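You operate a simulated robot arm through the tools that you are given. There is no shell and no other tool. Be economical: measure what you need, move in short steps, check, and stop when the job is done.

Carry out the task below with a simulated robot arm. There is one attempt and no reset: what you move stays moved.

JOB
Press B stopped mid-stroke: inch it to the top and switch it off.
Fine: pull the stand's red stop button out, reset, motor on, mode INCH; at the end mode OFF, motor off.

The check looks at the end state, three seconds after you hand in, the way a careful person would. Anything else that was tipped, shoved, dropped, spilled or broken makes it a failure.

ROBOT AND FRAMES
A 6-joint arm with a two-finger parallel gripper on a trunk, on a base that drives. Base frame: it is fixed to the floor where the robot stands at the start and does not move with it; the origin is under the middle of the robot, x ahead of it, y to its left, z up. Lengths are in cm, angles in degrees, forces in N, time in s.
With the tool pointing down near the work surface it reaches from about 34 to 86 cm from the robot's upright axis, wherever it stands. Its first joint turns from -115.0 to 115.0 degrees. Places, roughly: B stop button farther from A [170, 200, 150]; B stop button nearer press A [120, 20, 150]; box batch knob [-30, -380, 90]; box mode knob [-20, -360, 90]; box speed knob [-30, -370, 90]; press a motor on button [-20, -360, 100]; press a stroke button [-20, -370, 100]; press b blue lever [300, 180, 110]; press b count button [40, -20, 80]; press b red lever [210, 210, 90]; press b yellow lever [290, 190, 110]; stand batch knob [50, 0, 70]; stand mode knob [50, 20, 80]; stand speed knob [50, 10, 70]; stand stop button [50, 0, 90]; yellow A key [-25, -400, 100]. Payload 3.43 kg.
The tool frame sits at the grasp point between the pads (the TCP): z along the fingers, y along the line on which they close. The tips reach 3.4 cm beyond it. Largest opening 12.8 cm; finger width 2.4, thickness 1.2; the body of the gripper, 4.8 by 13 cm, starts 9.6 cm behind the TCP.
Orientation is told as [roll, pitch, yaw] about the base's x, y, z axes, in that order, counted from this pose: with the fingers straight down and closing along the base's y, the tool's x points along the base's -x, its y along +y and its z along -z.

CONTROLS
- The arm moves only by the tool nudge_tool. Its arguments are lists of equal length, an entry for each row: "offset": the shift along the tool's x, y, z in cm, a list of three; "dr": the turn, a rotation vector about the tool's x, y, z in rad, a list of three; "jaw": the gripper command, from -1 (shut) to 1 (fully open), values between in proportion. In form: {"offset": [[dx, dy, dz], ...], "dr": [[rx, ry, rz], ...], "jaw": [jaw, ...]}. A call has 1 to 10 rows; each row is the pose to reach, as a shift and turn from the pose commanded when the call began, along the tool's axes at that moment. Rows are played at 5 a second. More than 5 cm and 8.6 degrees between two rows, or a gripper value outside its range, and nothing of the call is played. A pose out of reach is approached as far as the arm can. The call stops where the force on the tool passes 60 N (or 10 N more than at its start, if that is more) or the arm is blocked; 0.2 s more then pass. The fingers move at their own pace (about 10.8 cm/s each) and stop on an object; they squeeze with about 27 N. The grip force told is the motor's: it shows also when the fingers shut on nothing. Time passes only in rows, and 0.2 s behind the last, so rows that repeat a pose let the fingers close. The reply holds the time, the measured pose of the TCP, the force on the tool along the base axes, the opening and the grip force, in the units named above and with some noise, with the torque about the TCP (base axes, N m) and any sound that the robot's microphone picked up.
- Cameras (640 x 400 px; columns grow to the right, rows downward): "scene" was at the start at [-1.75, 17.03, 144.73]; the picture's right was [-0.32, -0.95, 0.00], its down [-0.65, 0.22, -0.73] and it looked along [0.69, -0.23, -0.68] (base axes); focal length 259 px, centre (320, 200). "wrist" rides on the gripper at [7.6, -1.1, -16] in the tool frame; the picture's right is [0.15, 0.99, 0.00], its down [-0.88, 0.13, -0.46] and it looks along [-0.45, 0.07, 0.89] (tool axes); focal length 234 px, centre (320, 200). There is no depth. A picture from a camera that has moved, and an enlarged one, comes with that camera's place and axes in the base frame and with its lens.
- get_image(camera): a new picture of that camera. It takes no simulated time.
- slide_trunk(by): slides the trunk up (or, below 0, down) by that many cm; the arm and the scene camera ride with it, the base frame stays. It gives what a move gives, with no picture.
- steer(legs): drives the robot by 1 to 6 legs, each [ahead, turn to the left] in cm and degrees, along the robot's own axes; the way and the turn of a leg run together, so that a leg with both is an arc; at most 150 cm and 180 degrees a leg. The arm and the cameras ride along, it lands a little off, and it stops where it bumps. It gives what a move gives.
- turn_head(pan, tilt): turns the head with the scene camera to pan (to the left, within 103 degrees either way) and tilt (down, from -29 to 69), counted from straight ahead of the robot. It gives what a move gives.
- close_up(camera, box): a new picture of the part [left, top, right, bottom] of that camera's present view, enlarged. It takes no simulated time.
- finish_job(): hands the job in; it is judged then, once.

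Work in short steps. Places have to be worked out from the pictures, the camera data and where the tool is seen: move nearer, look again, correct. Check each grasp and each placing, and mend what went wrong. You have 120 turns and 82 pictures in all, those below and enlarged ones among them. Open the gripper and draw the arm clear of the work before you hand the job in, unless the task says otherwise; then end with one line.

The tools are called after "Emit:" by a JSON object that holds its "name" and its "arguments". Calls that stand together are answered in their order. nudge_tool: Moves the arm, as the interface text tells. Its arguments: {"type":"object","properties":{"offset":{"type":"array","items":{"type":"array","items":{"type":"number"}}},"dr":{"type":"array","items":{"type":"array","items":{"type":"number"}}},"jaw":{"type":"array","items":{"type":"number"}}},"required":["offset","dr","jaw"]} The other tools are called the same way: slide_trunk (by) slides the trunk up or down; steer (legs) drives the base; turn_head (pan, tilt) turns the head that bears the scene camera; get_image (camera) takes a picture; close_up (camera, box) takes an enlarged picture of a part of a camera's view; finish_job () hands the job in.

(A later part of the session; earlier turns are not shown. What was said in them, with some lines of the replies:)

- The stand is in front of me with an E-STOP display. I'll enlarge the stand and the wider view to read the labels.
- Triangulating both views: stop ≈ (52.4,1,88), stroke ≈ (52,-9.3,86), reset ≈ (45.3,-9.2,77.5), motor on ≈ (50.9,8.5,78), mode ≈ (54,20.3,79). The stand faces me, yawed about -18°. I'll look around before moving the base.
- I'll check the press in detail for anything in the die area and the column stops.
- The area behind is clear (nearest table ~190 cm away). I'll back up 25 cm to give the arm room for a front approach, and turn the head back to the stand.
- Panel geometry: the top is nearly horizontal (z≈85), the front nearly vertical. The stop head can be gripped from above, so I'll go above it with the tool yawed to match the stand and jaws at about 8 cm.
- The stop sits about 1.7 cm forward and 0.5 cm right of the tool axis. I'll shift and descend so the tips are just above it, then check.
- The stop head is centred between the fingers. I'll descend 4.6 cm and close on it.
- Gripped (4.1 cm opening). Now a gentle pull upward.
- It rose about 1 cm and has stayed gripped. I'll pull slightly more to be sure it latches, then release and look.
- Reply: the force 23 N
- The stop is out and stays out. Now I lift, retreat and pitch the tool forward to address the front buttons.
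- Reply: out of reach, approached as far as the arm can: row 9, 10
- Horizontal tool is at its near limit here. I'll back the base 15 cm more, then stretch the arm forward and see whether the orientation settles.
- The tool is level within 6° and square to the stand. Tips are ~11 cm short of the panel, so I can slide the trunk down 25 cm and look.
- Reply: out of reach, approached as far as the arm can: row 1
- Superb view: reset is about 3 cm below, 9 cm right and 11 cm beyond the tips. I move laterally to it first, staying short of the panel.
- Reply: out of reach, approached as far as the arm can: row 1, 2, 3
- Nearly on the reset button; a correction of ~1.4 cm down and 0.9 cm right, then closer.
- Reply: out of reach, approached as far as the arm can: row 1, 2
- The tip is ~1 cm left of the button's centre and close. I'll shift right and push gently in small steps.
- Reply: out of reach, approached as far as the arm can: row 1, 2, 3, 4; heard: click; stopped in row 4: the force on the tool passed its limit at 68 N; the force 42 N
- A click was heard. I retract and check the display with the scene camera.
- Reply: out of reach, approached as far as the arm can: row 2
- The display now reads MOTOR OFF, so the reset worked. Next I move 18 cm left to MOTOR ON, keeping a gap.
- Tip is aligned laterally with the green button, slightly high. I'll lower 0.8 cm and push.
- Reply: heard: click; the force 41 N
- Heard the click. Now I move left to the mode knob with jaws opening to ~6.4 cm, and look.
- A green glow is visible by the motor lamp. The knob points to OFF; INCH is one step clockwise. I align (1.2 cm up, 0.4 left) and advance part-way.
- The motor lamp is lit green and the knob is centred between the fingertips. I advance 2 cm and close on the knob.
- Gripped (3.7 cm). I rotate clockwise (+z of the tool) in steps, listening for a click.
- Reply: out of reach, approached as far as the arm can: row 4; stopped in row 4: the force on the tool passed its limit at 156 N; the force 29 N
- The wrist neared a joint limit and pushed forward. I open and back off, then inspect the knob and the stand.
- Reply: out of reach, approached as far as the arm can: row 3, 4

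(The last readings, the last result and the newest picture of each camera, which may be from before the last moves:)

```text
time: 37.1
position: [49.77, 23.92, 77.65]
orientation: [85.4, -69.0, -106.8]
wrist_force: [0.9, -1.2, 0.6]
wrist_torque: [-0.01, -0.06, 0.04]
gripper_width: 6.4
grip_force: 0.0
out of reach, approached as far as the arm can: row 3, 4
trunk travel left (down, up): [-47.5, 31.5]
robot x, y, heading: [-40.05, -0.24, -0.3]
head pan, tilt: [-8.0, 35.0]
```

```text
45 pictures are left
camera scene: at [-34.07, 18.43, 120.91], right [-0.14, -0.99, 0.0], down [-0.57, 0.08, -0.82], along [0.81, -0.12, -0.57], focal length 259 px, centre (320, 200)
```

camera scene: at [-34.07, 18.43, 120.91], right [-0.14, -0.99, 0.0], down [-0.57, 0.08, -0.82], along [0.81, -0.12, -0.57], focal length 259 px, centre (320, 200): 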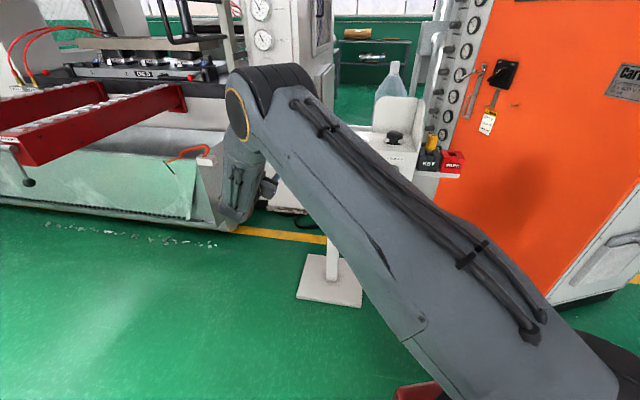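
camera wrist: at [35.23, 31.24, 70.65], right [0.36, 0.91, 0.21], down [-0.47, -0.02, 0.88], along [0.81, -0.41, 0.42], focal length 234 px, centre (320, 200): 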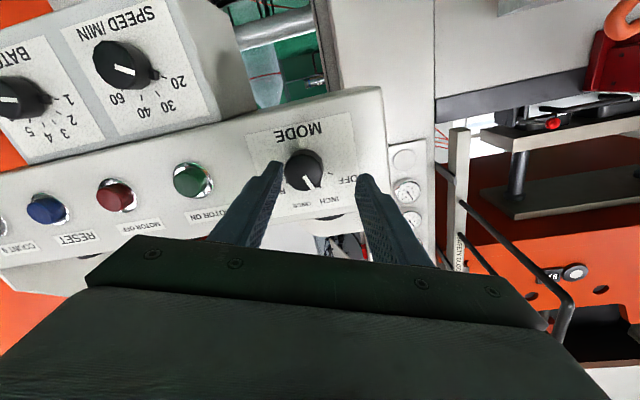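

Emit:
{"name": "close_up", "arguments": {"camera": "wrist", "box": [240, 100, 368, 220]}}

```text
3.33 times, centred on (304, 160) of wrist
camera zoom: at [35.23, 31.24, 70.65], right [0.36, 0.91, 0.21], down [-0.47, -0.02, 0.88], along [0.81, -0.41, 0.42], focal length 781 px, centre (373, 333)
```

zoom: 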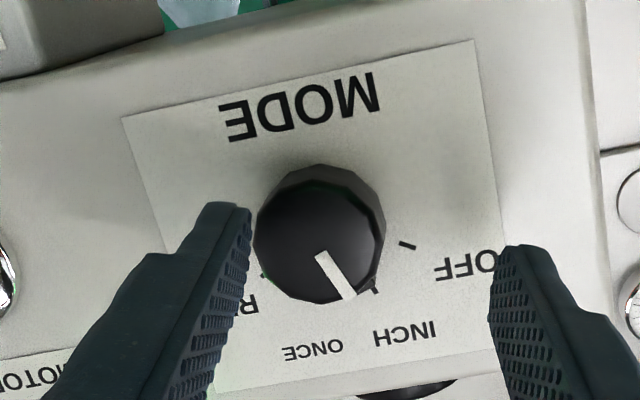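

The knob now points to INCH. Back off, unroll the wrist, then I'll raise toward the STROKE button.

Emit:
{"name": "nudge_tool", "arguments": {"offset": [[0, 0, -3], [0, 0, -6], [0, 0, -8]], "dr": [[0, 0, -0.12], [0, 0, -0.24], [0, 0, -0.36]], "jaw": [0, -0.5, -1]}}

Emit:
{"name": "slide_trunk", "arguments": {"by": 22}}

Emit:
{"name": "close_up", "arguments": {"camera": "wrist", "box": [160, 0, 480, 200]}}

```text
time: 37.9
position: [42.29, 26.79, 77.86]
orientation: [14.4, -88.4, -35.1]
wrist_force: [-0.1, -0.5, 0.8]
wrist_torque: [-0.02, 0.01, -0.01]
gripper_width: 0.0
grip_force: 26.7
trunk travel left (down, up): [-47.5, 31.5]
robot x, y, heading: [-40.14, 0.15, -0.1]
head pan, tilt: [-8.0, 35.0]
```

```text
time: 40.2
position: [42.25, 26.77, 99.91]
orientation: [18.1, -88.4, -38.8]
wrist_force: [-0.6, 0.1, 0.6]
wrist_torque: [0.02, 0.02, -0.02]
gripper_width: 0.0
grip_force: 26.6
trunk travel left (down, up): [-69.5, 9.5]
robot x, y, heading: [-40.39, 0.05, 0.0]
head pan, tilt: [-8.0, 35.0]
```

```text
2.00 times, centred on (320, 100) of wrist
camera zoom: at [26.71, 31.48, 92.67], right [0.35, 0.93, -0.14], down [-0.36, 0.27, 0.89], along [0.87, -0.26, 0.43], focal length 468 px, centre (320, 400)
```

zoom: 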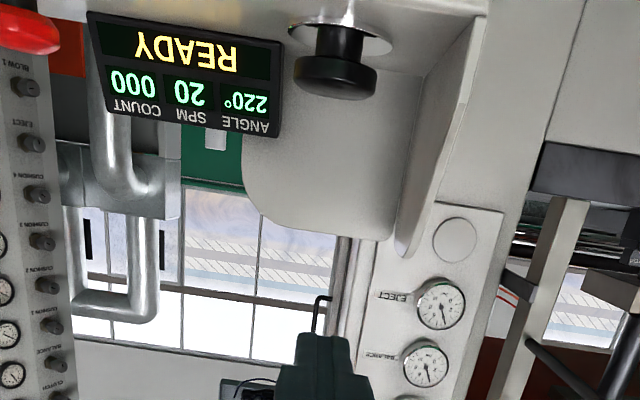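

Display: READY, 20 SPM, 220°. Now I move over toward STROKE, pitching the tool down about 50°.

Emit:
{"name": "nudge_tool", "arguments": {"offset": [[-0.5, -4, 1.9], [-1, -8, 3.8], [-1.5, -12, 5.8], [-2, -16, 7.7], [-2, -20, 9.6], [-2, -24, 11.5], [-2, -27.8, 13.5]], "dr": [[0, 0.124, 0], [0, 0.248, 0], [0, 0.372, 0], [0, 0.496, 0], [0, 0.62, 0], [0, 0.744, 0], [0, 0.87, 0]], "jaw": [-1, -1, -1, -1, -1, -1, -1]}}

Emit:
{"name": "get_image", "arguments": {"camera": "wrist"}}

```text
time: 41.8
position: [45.25, -4.05, 101.4]
orientation: [0.7, -38.8, -21.1]
wrist_force: [-0.2, 0.6, -0.3]
wrist_torque: [-0.07, 0.01, -0.05]
gripper_width: 0.01
grip_force: 27.5
trunk travel left (down, up): [-69.5, 9.5]
robot x, y, heading: [-39.98, 0.22, 0.2]
head pan, tilt: [-8.0, 35.0]
```

```text
42 pictures are left
camera wrist: at [29.89, 0.45, 109.08], right [0.24, 0.97, -0.08], down [0.42, -0.03, 0.91], along [0.88, -0.26, -0.41], focal length 234 px, centre (320, 200)
```

wrist: 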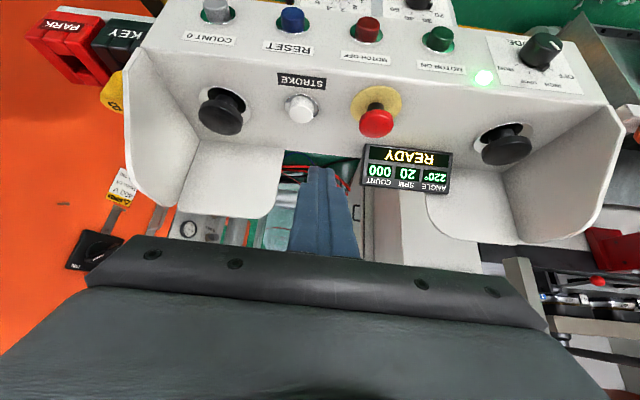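

Everything including the display is in view. I approach a point 5 cm above STROKE.

Emit:
{"name": "nudge_tool", "arguments": {"offset": [[0.2, -1.3, 4.8], [0.46, -2.57, 9.58]], "dr": [[0, 0, 0], [0, 0, 0]], "jaw": [-1, -1]}}

Emit:
{"name": "get_image", "arguments": {"camera": "wrist"}}

```text
time: 42.4
position: [49.52, -8.42, 93.52]
orientation: [0.6, -38.6, -21.1]
wrist_force: [-0.2, 0.0, 0.4]
wrist_torque: [-0.01, 0.0, -0.01]
gripper_width: 0.0
grip_force: 27.1
trunk travel left (down, up): [-69.5, 9.5]
robot x, y, heading: [-40.3, 0.08, 0.0]
head pan, tilt: [-8.0, 35.0]
```

```text
41 pictures are left
camera wrist: at [34.18, -3.93, 101.29], right [0.24, 0.97, -0.08], down [0.42, -0.03, 0.91], along [0.88, -0.26, -0.41], focal length 234 px, centre (320, 200)
```

wrist: 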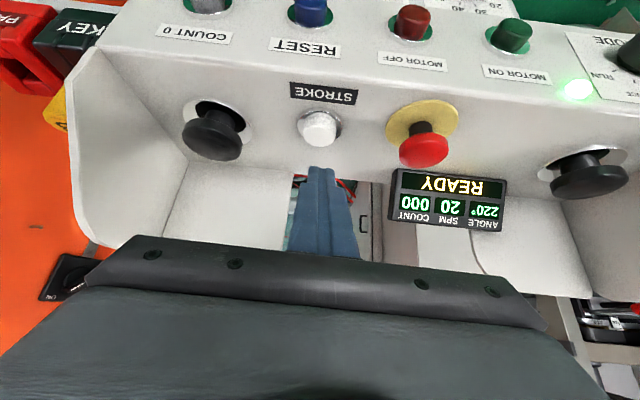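

The tip is straight above STROKE (about 5 cm). I descend vertically 4 cm first.

Emit:
{"name": "nudge_tool", "arguments": {"offset": [[1.25, -0.3, 1.56], [2.5, -0.3, 3.12]], "dr": [[0, 0, 0], [0, 0, 0]], "jaw": [-1, -1]}}

Emit:
{"name": "get_image", "arguments": {"camera": "wrist"}}

```text
time: 43.0
position: [49.44, -8.65, 89.5]
orientation: [0.6, -38.8, -21.3]
wrist_force: [-0.8, -0.2, -0.7]
wrist_torque: [0.03, 0.01, 0.02]
gripper_width: 0.0
grip_force: 27.5
trunk travel left (down, up): [-69.5, 9.5]
robot x, y, heading: [-40.49, 0.06, -0.2]
head pan, tilt: [-8.0, 35.0]
```

```text
40 pictures are left
camera wrist: at [34.0, -4.17, 97.17], right [0.24, 0.97, -0.08], down [0.42, -0.03, 0.91], along [0.87, -0.25, -0.41], focal length 234 px, centre (320, 200)
```

wrist: 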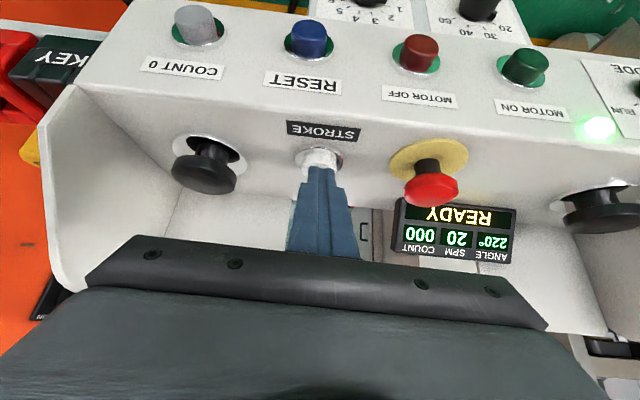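

The tip is slightly beyond the button's centre. I shift 0.6 cm toward me and make a short press, lifting off at once to see how far the press moves.

Emit:
{"name": "nudge_tool", "arguments": {"offset": [[0.45, 0, -0.35], [0.7, 0, -0.04], [0.95, 0, 0.27], [0.45, 0, -0.35]], "dr": [[0, 0, 0], [0, 0, 0], [0, 0, 0], [0, 0, 0]], "jaw": [-1, -1, -1, -1]}}

Emit:
{"name": "close_up", "arguments": {"camera": "wrist", "box": [280, 120, 520, 270]}}

```text
time: 44.0
position: [48.7, -8.48, 89.49]
orientation: [0.6, -38.7, -21.1]
wrist_force: [0.1, 0.1, -0.1]
wrist_torque: [0.0, 0.01, 0.01]
gripper_width: 0.0
grip_force: 27.0
trunk travel left (down, up): [-69.5, 9.5]
robot x, y, heading: [-39.89, -0.13, -0.1]
head pan, tilt: [-8.0, 35.0]
```

```text
2.67 times, centred on (400, 195) of wrist
camera zoom: at [33.46, -3.91, 97.2], right [0.24, 0.97, -0.08], down [0.42, -0.03, 0.91], along [0.87, -0.25, -0.41], focal length 624 px, centre (107, 213)
```

zoom: 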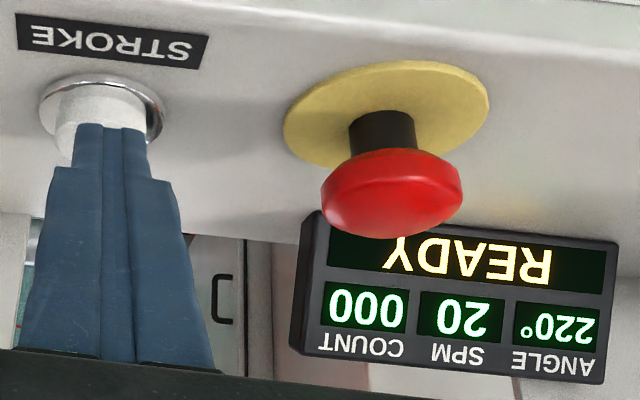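

No contact yet. I lower further to find contact.

Emit:
{"name": "nudge_tool", "arguments": {"offset": [[0.5, 0, 0.62], [0.75, 0, 0.93]], "dr": [[0, 0, 0], [0, 0, 0]], "jaw": [-1, -1]}}

Emit:
{"name": "close_up", "arguments": {"camera": "wrist", "box": [280, 120, 520, 270]}}

```text
time: 44.6
position: [48.87, -8.32, 88.31]
orientation: [0.7, -38.6, -21.1]
wrist_force: [0.2, -1.2, -0.1]
wrist_torque: [0.02, -0.01, -0.03]
gripper_width: 0.01
grip_force: 26.6
trunk travel left (down, up): [-69.5, 9.5]
robot x, y, heading: [-40.32, -0.07, 0.2]
head pan, tilt: [-8.0, 35.0]
```

```text
2.67 times, centred on (400, 195) of wrist
camera zoom: at [33.52, -3.88, 96.03], right [0.24, 0.97, -0.08], down [0.42, -0.03, 0.91], along [0.87, -0.26, -0.41], focal length 624 px, centre (107, 213)
```

zoom: 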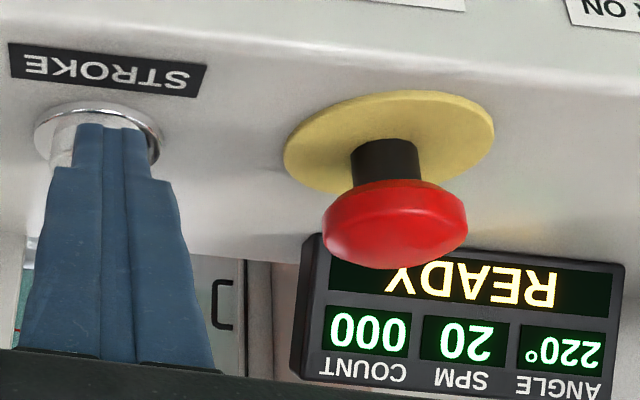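

Still above it; continue down 0.6 cm with a small sideways correction.

Emit:
{"name": "nudge_tool", "arguments": {"offset": [[0.1, -0.4, 0.12], [0.38, -0.4, 0.47]], "dr": [[0, 0, 0], [0, 0, 0]], "jaw": [-1, -1]}}

Emit:
{"name": "close_up", "arguments": {"camera": "wrist", "box": [280, 120, 520, 270]}}

```text
time: 45.2
position: [48.7, -8.73, 87.69]
orientation: [0.6, -38.7, -21.0]
wrist_force: [-1.6, 1.0, 0.6]
wrist_torque: [0.0, 0.01, -0.01]
gripper_width: 0.0
grip_force: 26.4
trunk travel left (down, up): [-69.5, 9.5]
robot x, y, heading: [-40.42, -0.03, -0.1]
head pan, tilt: [-8.0, 35.0]
```

```text
2.67 times, centred on (400, 195) of wrist
camera zoom: at [33.34, -4.27, 95.41], right [0.24, 0.97, -0.08], down [0.42, -0.03, 0.91], along [0.87, -0.25, -0.41], focal length 624 px, centre (107, 213)
```

zoom: 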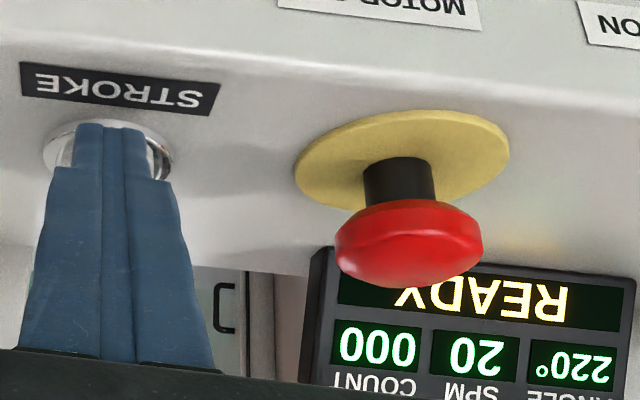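

Re-triangulating the bezel gives (52.1, -9.8, 84): the tip is ~1.4 cm short of the button. I raise, move forward 1.4 cm, and lower again.

Emit:
{"name": "nudge_tool", "arguments": {"offset": [[-0.94, 0, -1.17], [-2.03, -0.2, -0.29], [-1.6, -0.2, 0.25]], "dr": [[0, 0, 0], [0, 0, 0], [0, 0, 0]], "jaw": [-1, -1, -1]}}

Emit:
{"name": "close_up", "arguments": {"camera": "wrist", "box": [280, 120, 520, 270]}}

```text
time: 46.0
position: [49.89, -9.5, 88.57]
orientation: [0.6, -38.6, -21.1]
wrist_force: [-1.9, 0.6, 3.7]
wrist_torque: [0.01, 0.06, 0.02]
gripper_width: 0.0
grip_force: 27.6
trunk travel left (down, up): [-69.5, 9.5]
robot x, y, heading: [-40.43, -0.27, -0.0]
head pan, tilt: [-8.0, 35.0]
heard: click
```

```text
2.67 times, centred on (400, 195) of wrist
camera zoom: at [34.52, -4.98, 96.21], right [0.24, 0.97, -0.08], down [0.42, -0.03, 0.91], along [0.87, -0.25, -0.41], focal length 624 px, centre (107, 213)
```

zoom: 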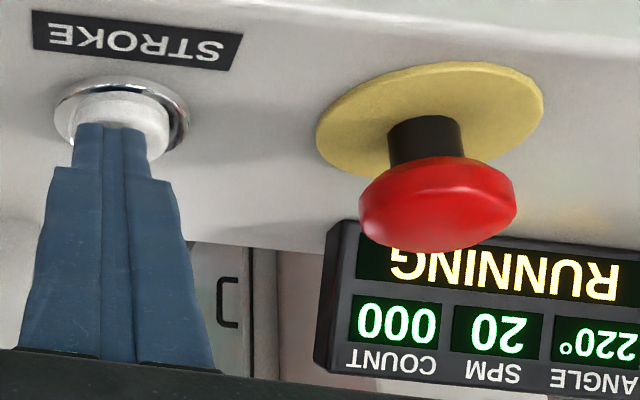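

It is RUNNING now with the button depressed. I hold for one row and read the angle.

Emit:
{"name": "nudge_tool", "arguments": {"offset": [[0, 0, 0]], "dr": [[0, 0, 0]], "jaw": [-1]}}

Emit:
{"name": "close_up", "arguments": {"camera": "wrist", "box": [280, 120, 520, 270]}}

```text
time: 46.4
position: [49.78, -9.49, 88.54]
orientation: [0.7, -38.7, -21.1]
wrist_force: [-1.2, -0.8, 3.1]
wrist_torque: [0.01, -0.03, 0.01]
gripper_width: 0.02
grip_force: 26.6
trunk travel left (down, up): [-69.5, 9.5]
robot x, y, heading: [-40.41, 0.23, -0.0]
head pan, tilt: [-8.0, 35.0]
```

```text
2.67 times, centred on (400, 195) of wrist
camera zoom: at [34.53, -4.99, 96.2], right [0.24, 0.97, -0.08], down [0.42, -0.03, 0.91], along [0.87, -0.25, -0.41], focal length 624 px, centre (107, 213)
```

zoom: 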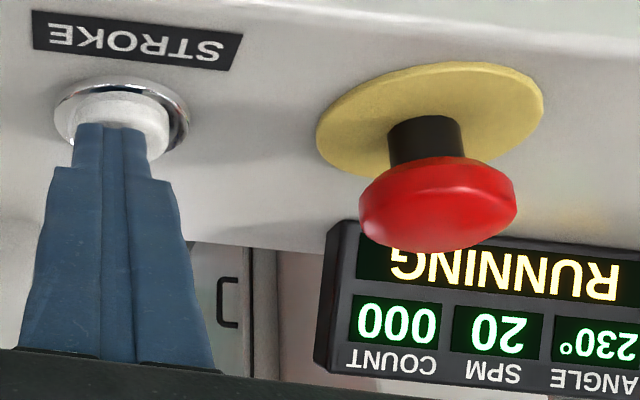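

About 10° per 0.4 s. I hold 10 rows (2.2 s) and read again to calibrate.

Emit:
{"name": "nudge_tool", "arguments": {"offset": [[0, 0, 0], [0, 0, 0], [0, 0, 0], [0, 0, 0], [0, 0, 0], [0, 0, 0], [0, 0, 0], [0, 0, 0], [0, 0, 0], [0, 0, 0]], "dr": [[0, 0, 0], [0, 0, 0], [0, 0, 0], [0, 0, 0], [0, 0, 0], [0, 0, 0], [0, 0, 0], [0, 0, 0], [0, 0, 0], [0, 0, 0]], "jaw": [-1, -1, -1, -1, -1, -1, -1, -1, -1, -1]}}

Emit:
{"name": "close_up", "arguments": {"camera": "wrist", "box": [280, 120, 520, 270]}}

```text
time: 48.6
position: [49.92, -9.61, 88.52]
orientation: [0.6, -38.7, -21.1]
wrist_force: [0.5, -0.5, 2.1]
wrist_torque: [0.02, -0.03, 0.02]
gripper_width: 0.0
grip_force: 26.4
trunk travel left (down, up): [-69.5, 9.5]
robot x, y, heading: [-40.33, -0.09, -0.5]
head pan, tilt: [-8.0, 35.0]
```

```text
2.67 times, centred on (400, 195) of wrist
camera zoom: at [34.53, -4.98, 96.2], right [0.24, 0.97, -0.08], down [0.42, -0.03, 0.91], along [0.87, -0.25, -0.41], focal length 624 px, centre (107, 213)
```

zoom: 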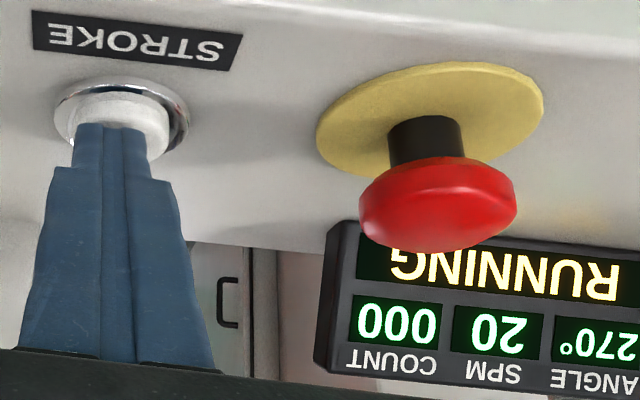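

About 18–20°/s. Hold another 2.2 s.

Emit:
{"name": "nudge_tool", "arguments": {"offset": [[0, 0, 0], [0, 0, 0], [0, 0, 0], [0, 0, 0], [0, 0, 0], [0, 0, 0], [0, 0, 0], [0, 0, 0], [0, 0, 0], [0, 0, 0]], "dr": [[0, 0, 0], [0, 0, 0], [0, 0, 0], [0, 0, 0], [0, 0, 0], [0, 0, 0], [0, 0, 0], [0, 0, 0], [0, 0, 0], [0, 0, 0]], "jaw": [-1, -1, -1, -1, -1, -1, -1, -1, -1, -1]}}

Emit:
{"name": "close_up", "arguments": {"camera": "wrist", "box": [280, 120, 520, 270]}}

```text
time: 50.8
position: [49.83, -9.4, 88.43]
orientation: [0.7, -38.8, -21.1]
wrist_force: [0.4, 0.2, 2.4]
wrist_torque: [0.02, -0.1, 0.0]
gripper_width: 0.02
grip_force: 27.3
trunk travel left (down, up): [-69.5, 9.5]
robot x, y, heading: [-40.04, -0.03, 0.1]
head pan, tilt: [-8.0, 35.0]
```

```text
2.67 times, centred on (400, 195) of wrist
camera zoom: at [34.53, -4.98, 96.2], right [0.24, 0.97, -0.08], down [0.42, -0.03, 0.91], along [0.87, -0.25, -0.41], focal length 624 px, centre (107, 213)
```

zoom: 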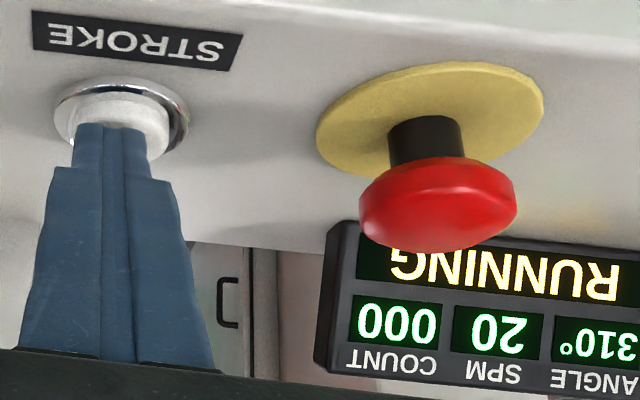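

At 310°. Hold 8 rows (1.8 s) → about 340°.

Emit:
{"name": "nudge_tool", "arguments": {"offset": [[0, 0, 0], [0, 0, 0], [0, 0, 0], [0, 0, 0], [0, 0, 0], [0, 0, 0], [0, 0, 0], [0, 0, 0]], "dr": [[0, 0, 0], [0, 0, 0], [0, 0, 0], [0, 0, 0], [0, 0, 0], [0, 0, 0], [0, 0, 0], [0, 0, 0]], "jaw": [-1, -1, -1, -1, -1, -1, -1, -1]}}

Emit:
{"name": "close_up", "arguments": {"camera": "wrist", "box": [280, 120, 520, 270]}}

```text
time: 52.6
position: [49.89, -9.43, 88.42]
orientation: [0.5, -38.8, -21.0]
wrist_force: [0.4, -0.2, 2.1]
wrist_torque: [0.01, -0.08, 0.0]
gripper_width: 0.0
grip_force: 26.5
trunk travel left (down, up): [-69.5, 9.5]
robot x, y, heading: [-40.34, 0.11, -0.1]
head pan, tilt: [-8.0, 35.0]
```

```text
2.67 times, centred on (400, 195) of wrist
camera zoom: at [34.53, -4.98, 96.2], right [0.24, 0.97, -0.08], down [0.42, -0.03, 0.91], along [0.87, -0.25, -0.41], focal length 624 px, centre (107, 213)
```

zoom: 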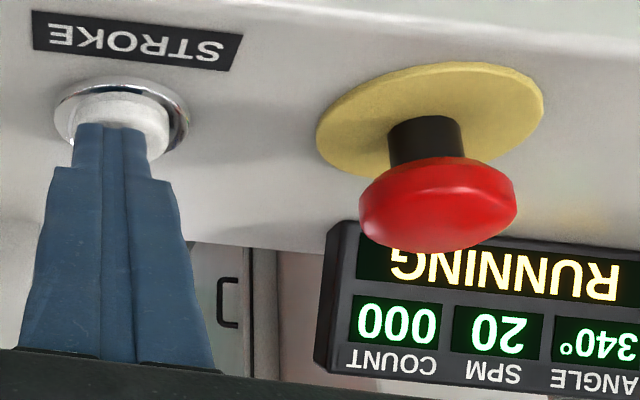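

Around 343° by timing. I hold 4 more rows (0.8 s) then lift off quickly.

Emit:
{"name": "nudge_tool", "arguments": {"offset": [[0, 0, 0], [0, 0, 0], [0, 0, 0], [0, 0, 0], [-1.25, 0, -1.56], [-2.5, 0, -3.12]], "dr": [[0, 0, 0], [0, 0, 0], [0, 0, 0], [0, 0, 0], [0, 0, 0], [0, 0, 0]], "jaw": [-1, -1, -1, -1, -1, -1]}}

Emit:
{"name": "get_image", "arguments": {"camera": "wrist"}}

```text
time: 54.0
position: [50.0, -9.61, 92.4]
orientation: [0.7, -38.5, -21.0]
wrist_force: [0.6, 0.3, -0.6]
wrist_torque: [-0.02, -0.05, -0.04]
gripper_width: 0.0
grip_force: 26.9
trunk travel left (down, up): [-69.5, 9.5]
robot x, y, heading: [-40.26, -0.61, -0.5]
head pan, tilt: [-8.0, 35.0]
```

```text
31 pictures are left
camera wrist: at [34.56, -5.01, 100.15], right [0.24, 0.97, -0.08], down [0.42, -0.03, 0.91], along [0.87, -0.26, -0.41], focal length 234 px, centre (320, 200)
```

wrist: 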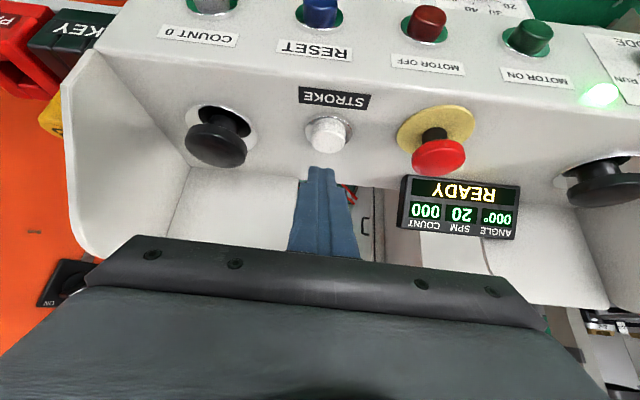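

Angle 000°, READY: the press is at the top. I retract and go back toward the mode knob with a level tool.

Emit:
{"name": "nudge_tool", "arguments": {"offset": [[-0.2, 1, -3.7], [-0.4, 2.2, -7.4], [-0.64, 3.45, -11]], "dr": [[0, 0, 0], [0, 0, 0], [0, 0, 0]], "jaw": [-1, -1, -1]}}

Emit:
{"name": "nudge_tool", "arguments": {"offset": [[1.67, 3.94, -1.07], [3.34, 7.89, -2.14], [5.0, 11.8, -3.2], [6.7, 15.8, -4.3], [8.36, 19.7, -5.4], [10, 23.7, -6.4], [11.7, 27.6, -7.5]], "dr": [[0, -0.124, 0], [0, -0.248, 0], [0, -0.372, 0], [0, -0.496, 0], [0, -0.62, 0], [0, -0.744, 0], [0, -0.87, 0]], "jaw": [-1, -1, -1, -1, -1, -0.5, 0]}}

Emit:
{"name": "slide_trunk", "arguments": {"by": -22}}

Emit:
{"name": "get_image", "arguments": {"camera": "wrist"}}

```text
time: 54.8
position: [45.13, -4.11, 101.54]
orientation: [0.5, -38.6, -21.2]
wrist_force: [0.7, -0.2, 0.1]
wrist_torque: [0.03, 0.03, 0.0]
gripper_width: 0.01
grip_force: 26.5
trunk travel left (down, up): [-69.5, 9.5]
robot x, y, heading: [-40.33, 0.14, -0.3]
head pan, tilt: [-8.0, 35.0]
```

```text
time: 56.4
position: [41.98, 26.57, 100.35]
orientation: [22.6, -88.5, -43.3]
wrist_force: [0.6, -0.6, 0.4]
wrist_torque: [-0.01, 0.0, 0.07]
gripper_width: 6.39
grip_force: 0.0
trunk travel left (down, up): [-69.5, 9.5]
robot x, y, heading: [-40.21, -0.13, -0.0]
head pan, tilt: [-8.0, 35.0]
```

```text
time: 58.7
position: [41.96, 26.65, 78.26]
orientation: [18.9, -88.4, -39.6]
wrist_force: [0.8, -0.2, -1.0]
wrist_torque: [0.0, 0.03, 0.01]
gripper_width: 6.38
grip_force: 0.1
trunk travel left (down, up): [-47.5, 31.5]
robot x, y, heading: [-40.02, 0.33, -0.2]
head pan, tilt: [-8.0, 35.0]
```

```text
30 pictures are left
camera wrist: at [26.43, 31.35, 71.1], right [0.35, 0.93, -0.14], down [-0.36, 0.27, 0.89], along [0.87, -0.26, 0.43], focal length 234 px, centre (320, 200)
```

wrist: 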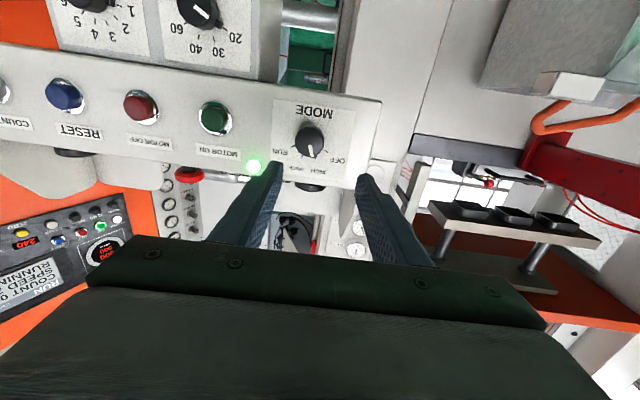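

Knob seen at INCH. I approach to the earlier pre-grip pose with the wrist rolled +14° so there's room to turn back counter-clockwise.

Emit:
{"name": "nudge_tool", "arguments": {"offset": [[0.3, -0.7, 3], [0.6, -1.36, 6], [0.6, -1.36, 8]], "dr": [[0, 0, 0.1], [0, 0, 0.2], [0, 0, 0.25]], "jaw": [0, 0, 0]}}

Emit:
{"name": "close_up", "arguments": {"camera": "wrist", "box": [200, 60, 440, 210]}}

```text
time: 59.5
position: [48.77, 22.61, 77.45]
orientation: [84.1, -75.0, -105.1]
wrist_force: [0.7, -0.6, 0.5]
wrist_torque: [0.0, 0.02, -0.03]
gripper_width: 6.41
grip_force: 0.0
trunk travel left (down, up): [-47.5, 31.5]
robot x, y, heading: [-40.25, -0.22, -0.1]
head pan, tilt: [-8.0, 35.0]
```

```text
2.67 times, centred on (320, 135) of wrist
camera zoom: at [34.07, 29.14, 70.24], right [0.35, 0.93, 0.11], down [-0.44, 0.06, 0.9], along [0.83, -0.37, 0.43], focal length 624 px, centre (320, 373)
```

zoom: 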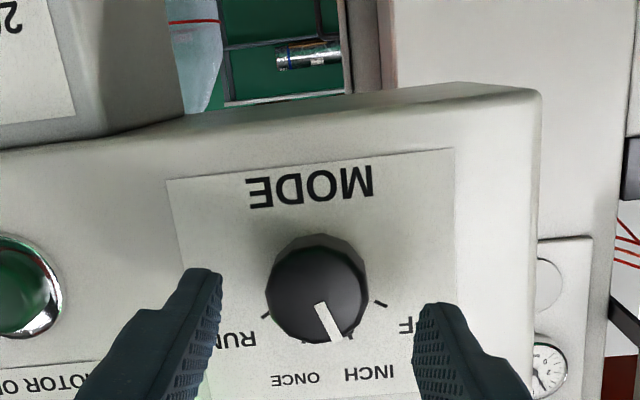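

Centred. I advance 3.3 cm and close on the knob.

Emit:
{"name": "nudge_tool", "arguments": {"offset": [[0, 0, 1.5], [0, 0, 3.3], [0, 0, 3.3], [0, 0, 3.3], [0, 0, 3.3]], "dr": [[0, 0, 0], [0, 0, 0], [0, 0, 0], [0, 0, 0], [0, 0, 0]], "jaw": [0, 0, -0.5, -0.8, -0.8]}}

Emit:
{"name": "nudge_tool", "arguments": {"offset": [[0, 0, 0], [0, 0, 0], [0, 0, 0], [0, 0, 0]], "dr": [[0, 0, -0.12], [0, 0, -0.24], [0, 0, -0.36], [0, 0, -0.48]], "jaw": [-0.8, -0.8, -0.8, -0.8]}}

Emit:
{"name": "close_up", "arguments": {"camera": "wrist", "box": [200, 60, 440, 210]}}

```text
time: 60.7
position: [52.08, 21.38, 77.4]
orientation: [84.2, -75.0, -105.1]
wrist_force: [5.0, -1.0, -1.2]
wrist_torque: [-0.09, -0.29, 0.75]
gripper_width: 3.77
grip_force: 44.7
trunk travel left (down, up): [-47.5, 31.5]
robot x, y, heading: [-40.46, -0.18, -0.4]
head pan, tilt: [-8.0, 35.0]
```

```text
time: 61.7
position: [51.96, 21.38, 77.36]
orientation: [-83.5, -77.1, 62.8]
wrist_force: [-1.3, -3.2, 1.1]
wrist_torque: [-0.25, -0.76, 0.25]
gripper_width: 3.76
grip_force: 44.7
trunk travel left (down, up): [-47.5, 31.5]
robot x, y, heading: [-39.88, 0.1, -0.1]
head pan, tilt: [-8.0, 35.0]
```

```text
2.67 times, centred on (320, 135) of wrist
camera zoom: at [35.91, 24.47, 70.65], right [0.32, 0.88, -0.36], down [-0.29, 0.45, 0.84], along [0.9, -0.16, 0.4], focal length 624 px, centre (320, 373)
```

zoom: 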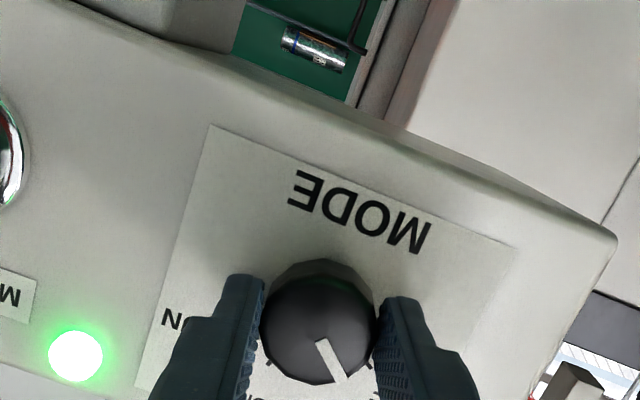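

The knob turned with the gripper (~27°). I continue another ~13°.

Emit:
{"name": "nudge_tool", "arguments": {"offset": [[0, 0, 0], [0, 0, 0], [0, 0, 0]], "dr": [[0, 0, -0.1], [0, 0, -0.2], [0, 0, -0.24]], "jaw": [-0.8, -0.8, -0.8]}}

Emit:
{"name": "nudge_tool", "arguments": {"offset": [[0, 0, 0], [0, 0, 0], [0, 0, -2], [0, 0, -4.5]], "dr": [[0, 0, 0], [0, 0, 0], [0, 0, 0], [0, 0, 0]], "jaw": [0, 0, 0, 0]}}

Emit:
{"name": "close_up", "arguments": {"camera": "wrist", "box": [200, 60, 440, 210]}}

```text
time: 62.5
position: [52.01, 21.33, 77.36]
orientation: [-86.7, -63.5, 66.2]
wrist_force: [-4.1, -4.5, 1.8]
wrist_torque: [0.68, -0.16, -0.34]
gripper_width: 3.75
grip_force: 45.1
trunk travel left (down, up): [-47.5, 31.5]
robot x, y, heading: [-40.13, 0.01, -0.2]
head pan, tilt: [-8.0, 35.0]
```

```text
time: 63.5
position: [47.87, 22.86, 77.47]
orientation: [-86.8, -63.6, 66.3]
wrist_force: [-0.5, 0.1, 0.0]
wrist_torque: [0.0, -0.04, -0.01]
gripper_width: 6.4
grip_force: 0.0
trunk travel left (down, up): [-47.5, 31.5]
robot x, y, heading: [-40.07, -0.08, -0.3]
head pan, tilt: [-8.0, 35.0]
```

```text
2.67 times, centred on (320, 135) of wrist
camera zoom: at [31.19, 24.52, 71.6], right [0.28, 0.77, -0.57], down [-0.23, 0.63, 0.74], along [0.93, -0.07, 0.35], focal length 624 px, centre (320, 373)
```

zoom: 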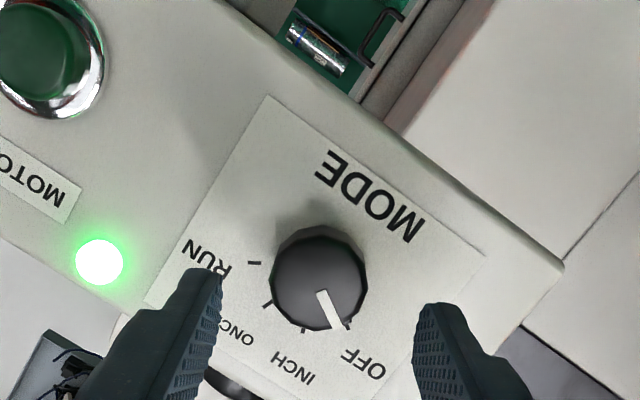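

The pointer is on OFF. I back off, unroll, close the jaws and head for MOTOR OFF.

Emit:
{"name": "nudge_tool", "arguments": {"offset": [[0, 0, -1.5], [0, 0, -3], [0, 0, -4], [0, 0, -4]], "dr": [[0, 0, 0.12], [0, 0, 0.24], [0, 0, 0.36], [0, 0, 0.44]], "jaw": [-0.3, -1, -1, -1]}}

Emit:
{"name": "get_image", "arguments": {"camera": "wrist"}}

```text
time: 64.5
position: [44.01, 24.35, 77.6]
orientation: [-37.8, -88.1, 17.2]
wrist_force: [-0.9, -0.8, -0.1]
wrist_torque: [-0.03, -0.03, 0.01]
gripper_width: 0.0
grip_force: 27.1
trunk travel left (down, up): [-47.5, 31.5]
robot x, y, heading: [-40.35, 0.12, -0.4]
head pan, tilt: [-8.0, 35.0]
```

```text
26 pictures are left
camera wrist: at [28.49, 28.86, 70.45], right [0.34, 0.92, -0.17], down [-0.35, 0.29, 0.89], along [0.87, -0.25, 0.43], focal length 234 px, centre (320, 200)
```

wrist: 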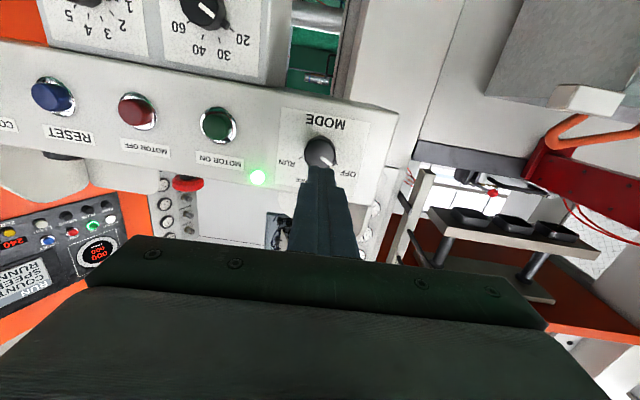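

Now across to 4 cm in front of MOTOR OFF.

Emit:
{"name": "nudge_tool", "arguments": {"offset": [[0.3, -4.4, 1.1], [0.6, -8.8, 2.2], [1, -13.2, 3.3], [1.3, -17.6, 4.4], [1.6, -22.1, 5.5]], "dr": [[0, 0, 0], [0, 0, 0], [0, 0, 0], [0, 0, 0], [0, 0, 0]], "jaw": [-1, -1, -1, -1, -1]}}

Emit:
{"name": "close_up", "arguments": {"camera": "wrist", "box": [200, 60, 440, 210]}}

```text
time: 65.7
position: [41.3, 1.76, 76.32]
orientation: [-39.1, -88.1, 18.5]
wrist_force: [0.0, 0.9, 0.3]
wrist_torque: [-0.02, 0.0, -0.02]
gripper_width: 0.0
grip_force: 27.3
trunk travel left (down, up): [-47.5, 31.5]
robot x, y, heading: [-40.33, -0.07, 0.0]
head pan, tilt: [-8.0, 35.0]
```

```text
2.67 times, centred on (320, 135) of wrist
camera zoom: at [25.75, 6.25, 69.16], right [0.34, 0.92, -0.17], down [-0.35, 0.29, 0.89], along [0.87, -0.25, 0.43], focal length 624 px, centre (320, 373)
```

zoom: 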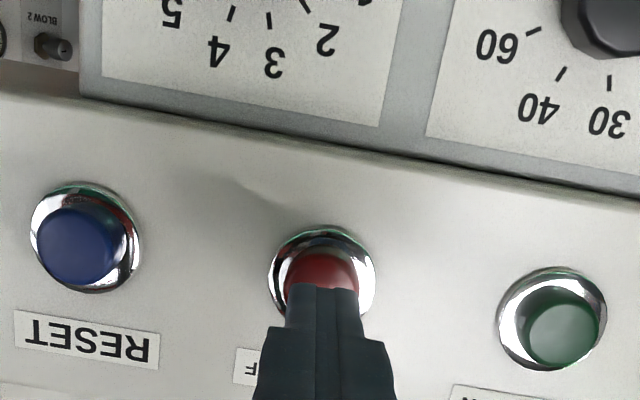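

Well aligned with the red MOTOR OFF button. I push in as before, in small steps.

Emit:
{"name": "nudge_tool", "arguments": {"offset": [[0, 0, 1.5], [0, 0, 2.7], [0, 0, 3.1], [0, 0, 3.5], [0, 0, 3.9], [0, 0, 4.2]], "dr": [[0, 0, 0], [0, 0, 0], [0, 0, 0], [0, 0, 0], [0, 0, 0], [0, 0, 0]], "jaw": [-1, -1, -1, -1, -1, -1]}}

Emit:
{"name": "nudge_tool", "arguments": {"offset": [[0, 0, -2], [0, 0, -5], [0, 0, -9], [0, 0, -12]], "dr": [[0, 0, 0], [0, 0, 0], [0, 0, 0], [0, 0, 0]], "jaw": [-1, -1, -1, -1]}}

Emit:
{"name": "get_image", "arguments": {"camera": "wrist"}}

```text
time: 67.1
position: [45.15, 0.31, 76.14]
orientation: [-39.9, -88.0, 19.4]
wrist_force: [-32.1, 5.3, 5.2]
wrist_torque: [0.14, -0.39, -0.11]
gripper_width: 0.0
grip_force: 26.9
trunk travel left (down, up): [-47.5, 31.5]
robot x, y, heading: [-40.3, 0.36, -0.2]
head pan, tilt: [-8.0, 35.0]
heard: click
```

```text
time: 68.1
position: [35.29, 5.06, 77.26]
orientation: [-51.3, -87.3, 30.3]
wrist_force: [1.1, 0.2, -0.4]
wrist_torque: [-0.03, 0.0, -0.03]
gripper_width: 0.01
grip_force: 27.6
out of reach, approached as far as the arm can: row 4
trunk travel left (down, up): [-47.5, 31.5]
robot x, y, heading: [-40.54, -0.08, -0.2]
head pan, tilt: [-8.0, 35.0]
```

```text
24 pictures are left
camera wrist: at [19.65, 9.61, 70.31], right [0.35, 0.92, -0.18], down [-0.34, 0.31, 0.89], along [0.87, -0.25, 0.42], focal length 234 px, centre (320, 200)
```

wrist: 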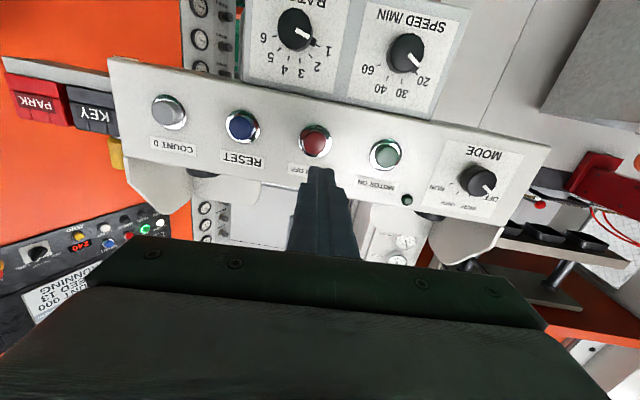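

The motor lamp is off and the knob points to OFF. The orange cabinet's screen seems to have changed too, so I'll read it and the knob closely.

Emit:
{"name": "close_up", "arguments": {"camera": "wrist", "box": [0, 190, 200, 350]}}

Emit:
{"name": "close_up", "arguments": {"camera": "wrist", "box": [370, 100, 570, 225]}}

```text
2.50 times, centred on (100, 270) of wrist
camera zoom: at [19.65, 9.61, 70.31], right [0.35, 0.92, -0.18], down [-0.34, 0.31, 0.89], along [0.87, -0.25, 0.42], focal length 585 px, centre (870, 25)
```

zoom: 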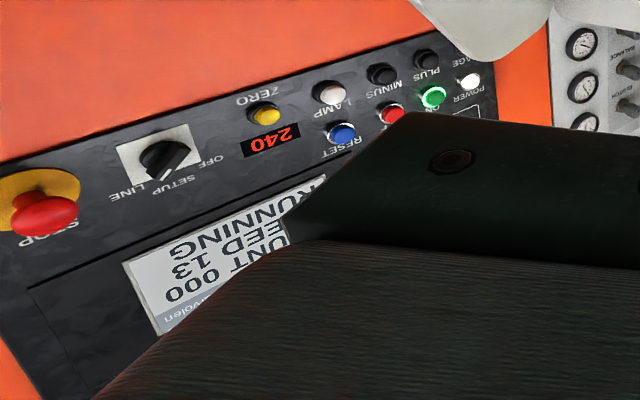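

```text
3.20 times, centred on (470, 162) of wrist
camera zoom: at [19.65, 9.61, 70.31], right [0.35, 0.92, -0.18], down [-0.34, 0.31, 0.89], along [0.87, -0.25, 0.42], focal length 749 px, centre (-160, 320)
```

zoom: 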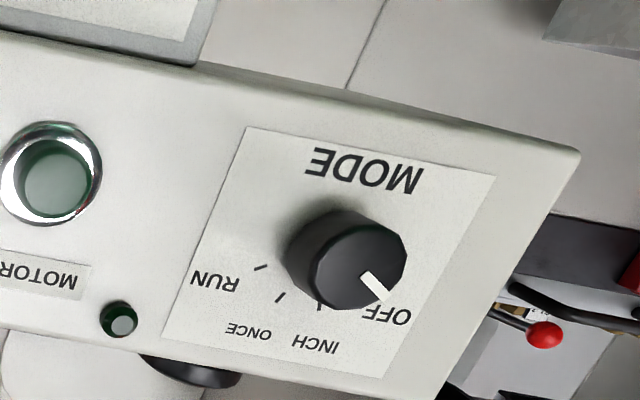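

The stand is in its final state. The cabinet screen's "RUNNING" may be stale or a separate feeder; I'll retract, raise, and check the display, cabinet and ram.

Emit:
{"name": "steer", "arguments": {"legs": [[-15, 0]]}}

Emit:
{"name": "slide_trunk", "arguments": {"by": 22}}

Emit:
{"name": "get_image", "arguments": {"camera": "wrist"}}

Emit:
{"name": "turn_head", "arguments": {"pan": 8, "tilt": 15}}

Emit:
{"name": "get_image", "arguments": {"camera": "scene"}}

```text
time: 69.5
position: [20.42, 5.2, 77.36]
orientation: [-51.1, -87.2, 30.1]
wrist_force: [-0.6, -0.6, -0.7]
wrist_torque: [0.03, -0.03, 0.0]
gripper_width: 0.0
grip_force: 27.2
trunk travel left (down, up): [-47.5, 31.5]
robot x, y, heading: [-55.11, 0.16, -0.3]
head pan, tilt: [-8.0, 35.0]
```

```text
time: 71.8
position: [20.46, 5.32, 99.48]
orientation: [-51.0, -87.3, 30.0]
wrist_force: [0.7, -0.2, 0.4]
wrist_torque: [0.01, -0.01, 0.03]
gripper_width: 0.0
grip_force: 26.2
trunk travel left (down, up): [-69.5, 9.5]
robot x, y, heading: [-55.3, -0.0, -0.3]
head pan, tilt: [-8.0, 35.0]
```

```text
21 pictures are left
camera wrist: at [4.76, 9.71, 92.28], right [0.35, 0.92, -0.18], down [-0.34, 0.31, 0.89], along [0.87, -0.25, 0.42], focal length 234 px, centre (320, 200)
```

wrist: 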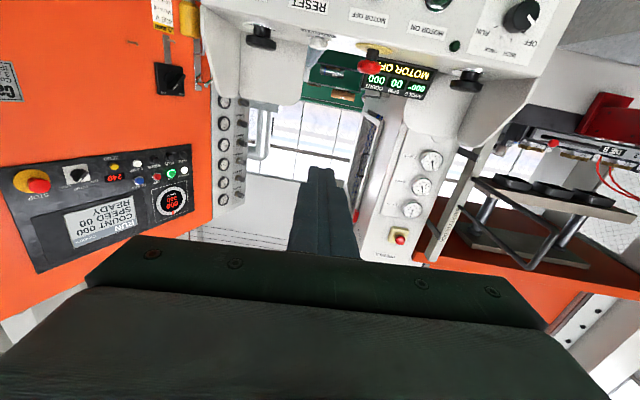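

```text
time: 72.7
position: [20.42, 5.35, 99.39]
orientation: [-51.1, -87.3, 30.1]
wrist_force: [0.2, -0.1, 0.2]
wrist_torque: [-0.01, 0.02, 0.0]
gripper_width: 0.01
grip_force: 27.3
trunk travel left (down, up): [-69.5, 9.5]
robot x, y, heading: [-55.35, 0.04, 0.1]
head pan, tilt: [8.0, 15.0]
```

```text
20 pictures are left
camera scene: at [-54.59, 21.01, 146.1], right [0.14, -0.99, 0.0], down [-0.26, -0.04, -0.97], along [0.96, 0.13, -0.26], focal length 259 px, centre (320, 200)
```

scene: 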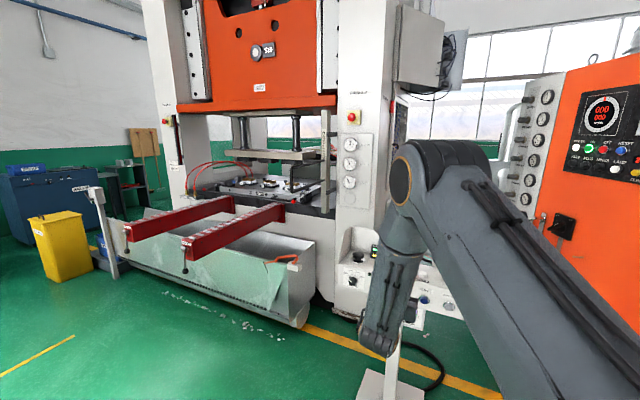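

Everything at rest: stand says MOTOR OFF, cabinet READY, the ram is up. One close-up to read the exact angle.

Emit:
{"name": "close_up", "arguments": {"camera": "wrist", "box": [340, 0, 560, 110]}}

Emit:
{"name": "close_up", "arguments": {"camera": "wrist", "box": [0, 140, 200, 265]}}

```text
2.91 times, centred on (450, 55) of wrist
camera zoom: at [4.75, 9.72, 92.3], right [0.35, 0.92, -0.18], down [-0.34, 0.31, 0.89], along [0.87, -0.25, 0.42], focal length 681 px, centre (-58, 622)
```

zoom: 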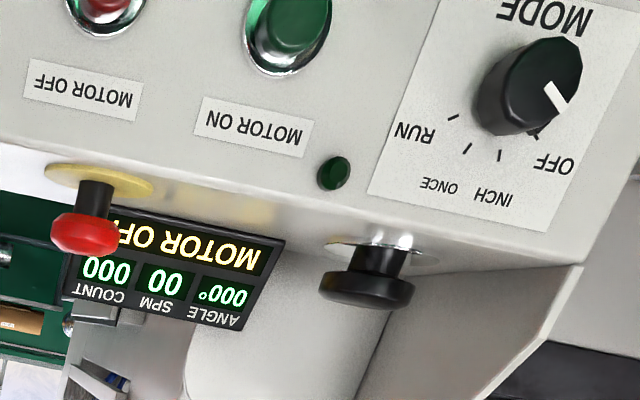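

```text
3.20 times, centred on (100, 202) of wrist
camera zoom: at [4.75, 9.72, 92.3], right [0.35, 0.92, -0.18], down [-0.34, 0.31, 0.89], along [0.87, -0.25, 0.42], focal length 749 px, centre (1024, 192)
```

zoom: 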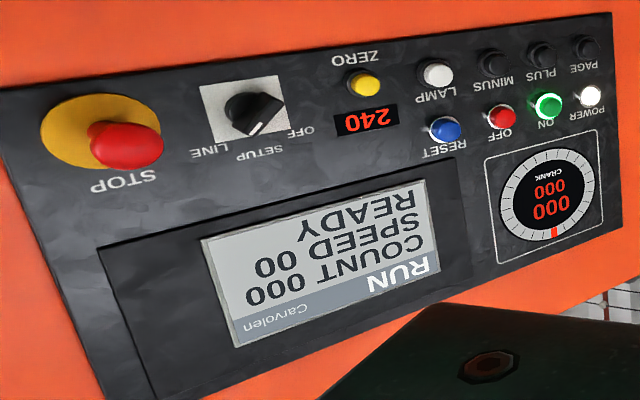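

All confirmed: angle 000°, motor off, mode OFF, stop button out. I open the gripper, clear of everything, before handing in.

Emit:
{"name": "nudge_tool", "arguments": {"offset": [[0, 0, 0], [0, 0, 0], [0, 0, 0], [0, 0, 0]], "dr": [[0, 0, 0], [0, 0, 0], [0, 0, 0], [0, 0, 0]], "jaw": [0, 1, 1, 1]}}

Emit:
{"name": "finish_job", "arguments": {}}

```text
time: 73.7
position: [20.4, 5.37, 99.42]
orientation: [-51.1, -87.2, 30.1]
wrist_force: [0.6, -0.4, -0.3]
wrist_torque: [-0.03, -0.01, -0.03]
gripper_width: 12.81
grip_force: 0.2
trunk travel left (down, up): [-69.5, 9.5]
robot x, y, heading: [-55.55, 0.45, -0.2]
head pan, tilt: [8.0, 15.0]
```

```text
The job is handed in.
```

Press B was inched to the top: its display reads 000°, the mode knob is at OFF, the motor is off and the stand's stop button is out; the job is handed in.
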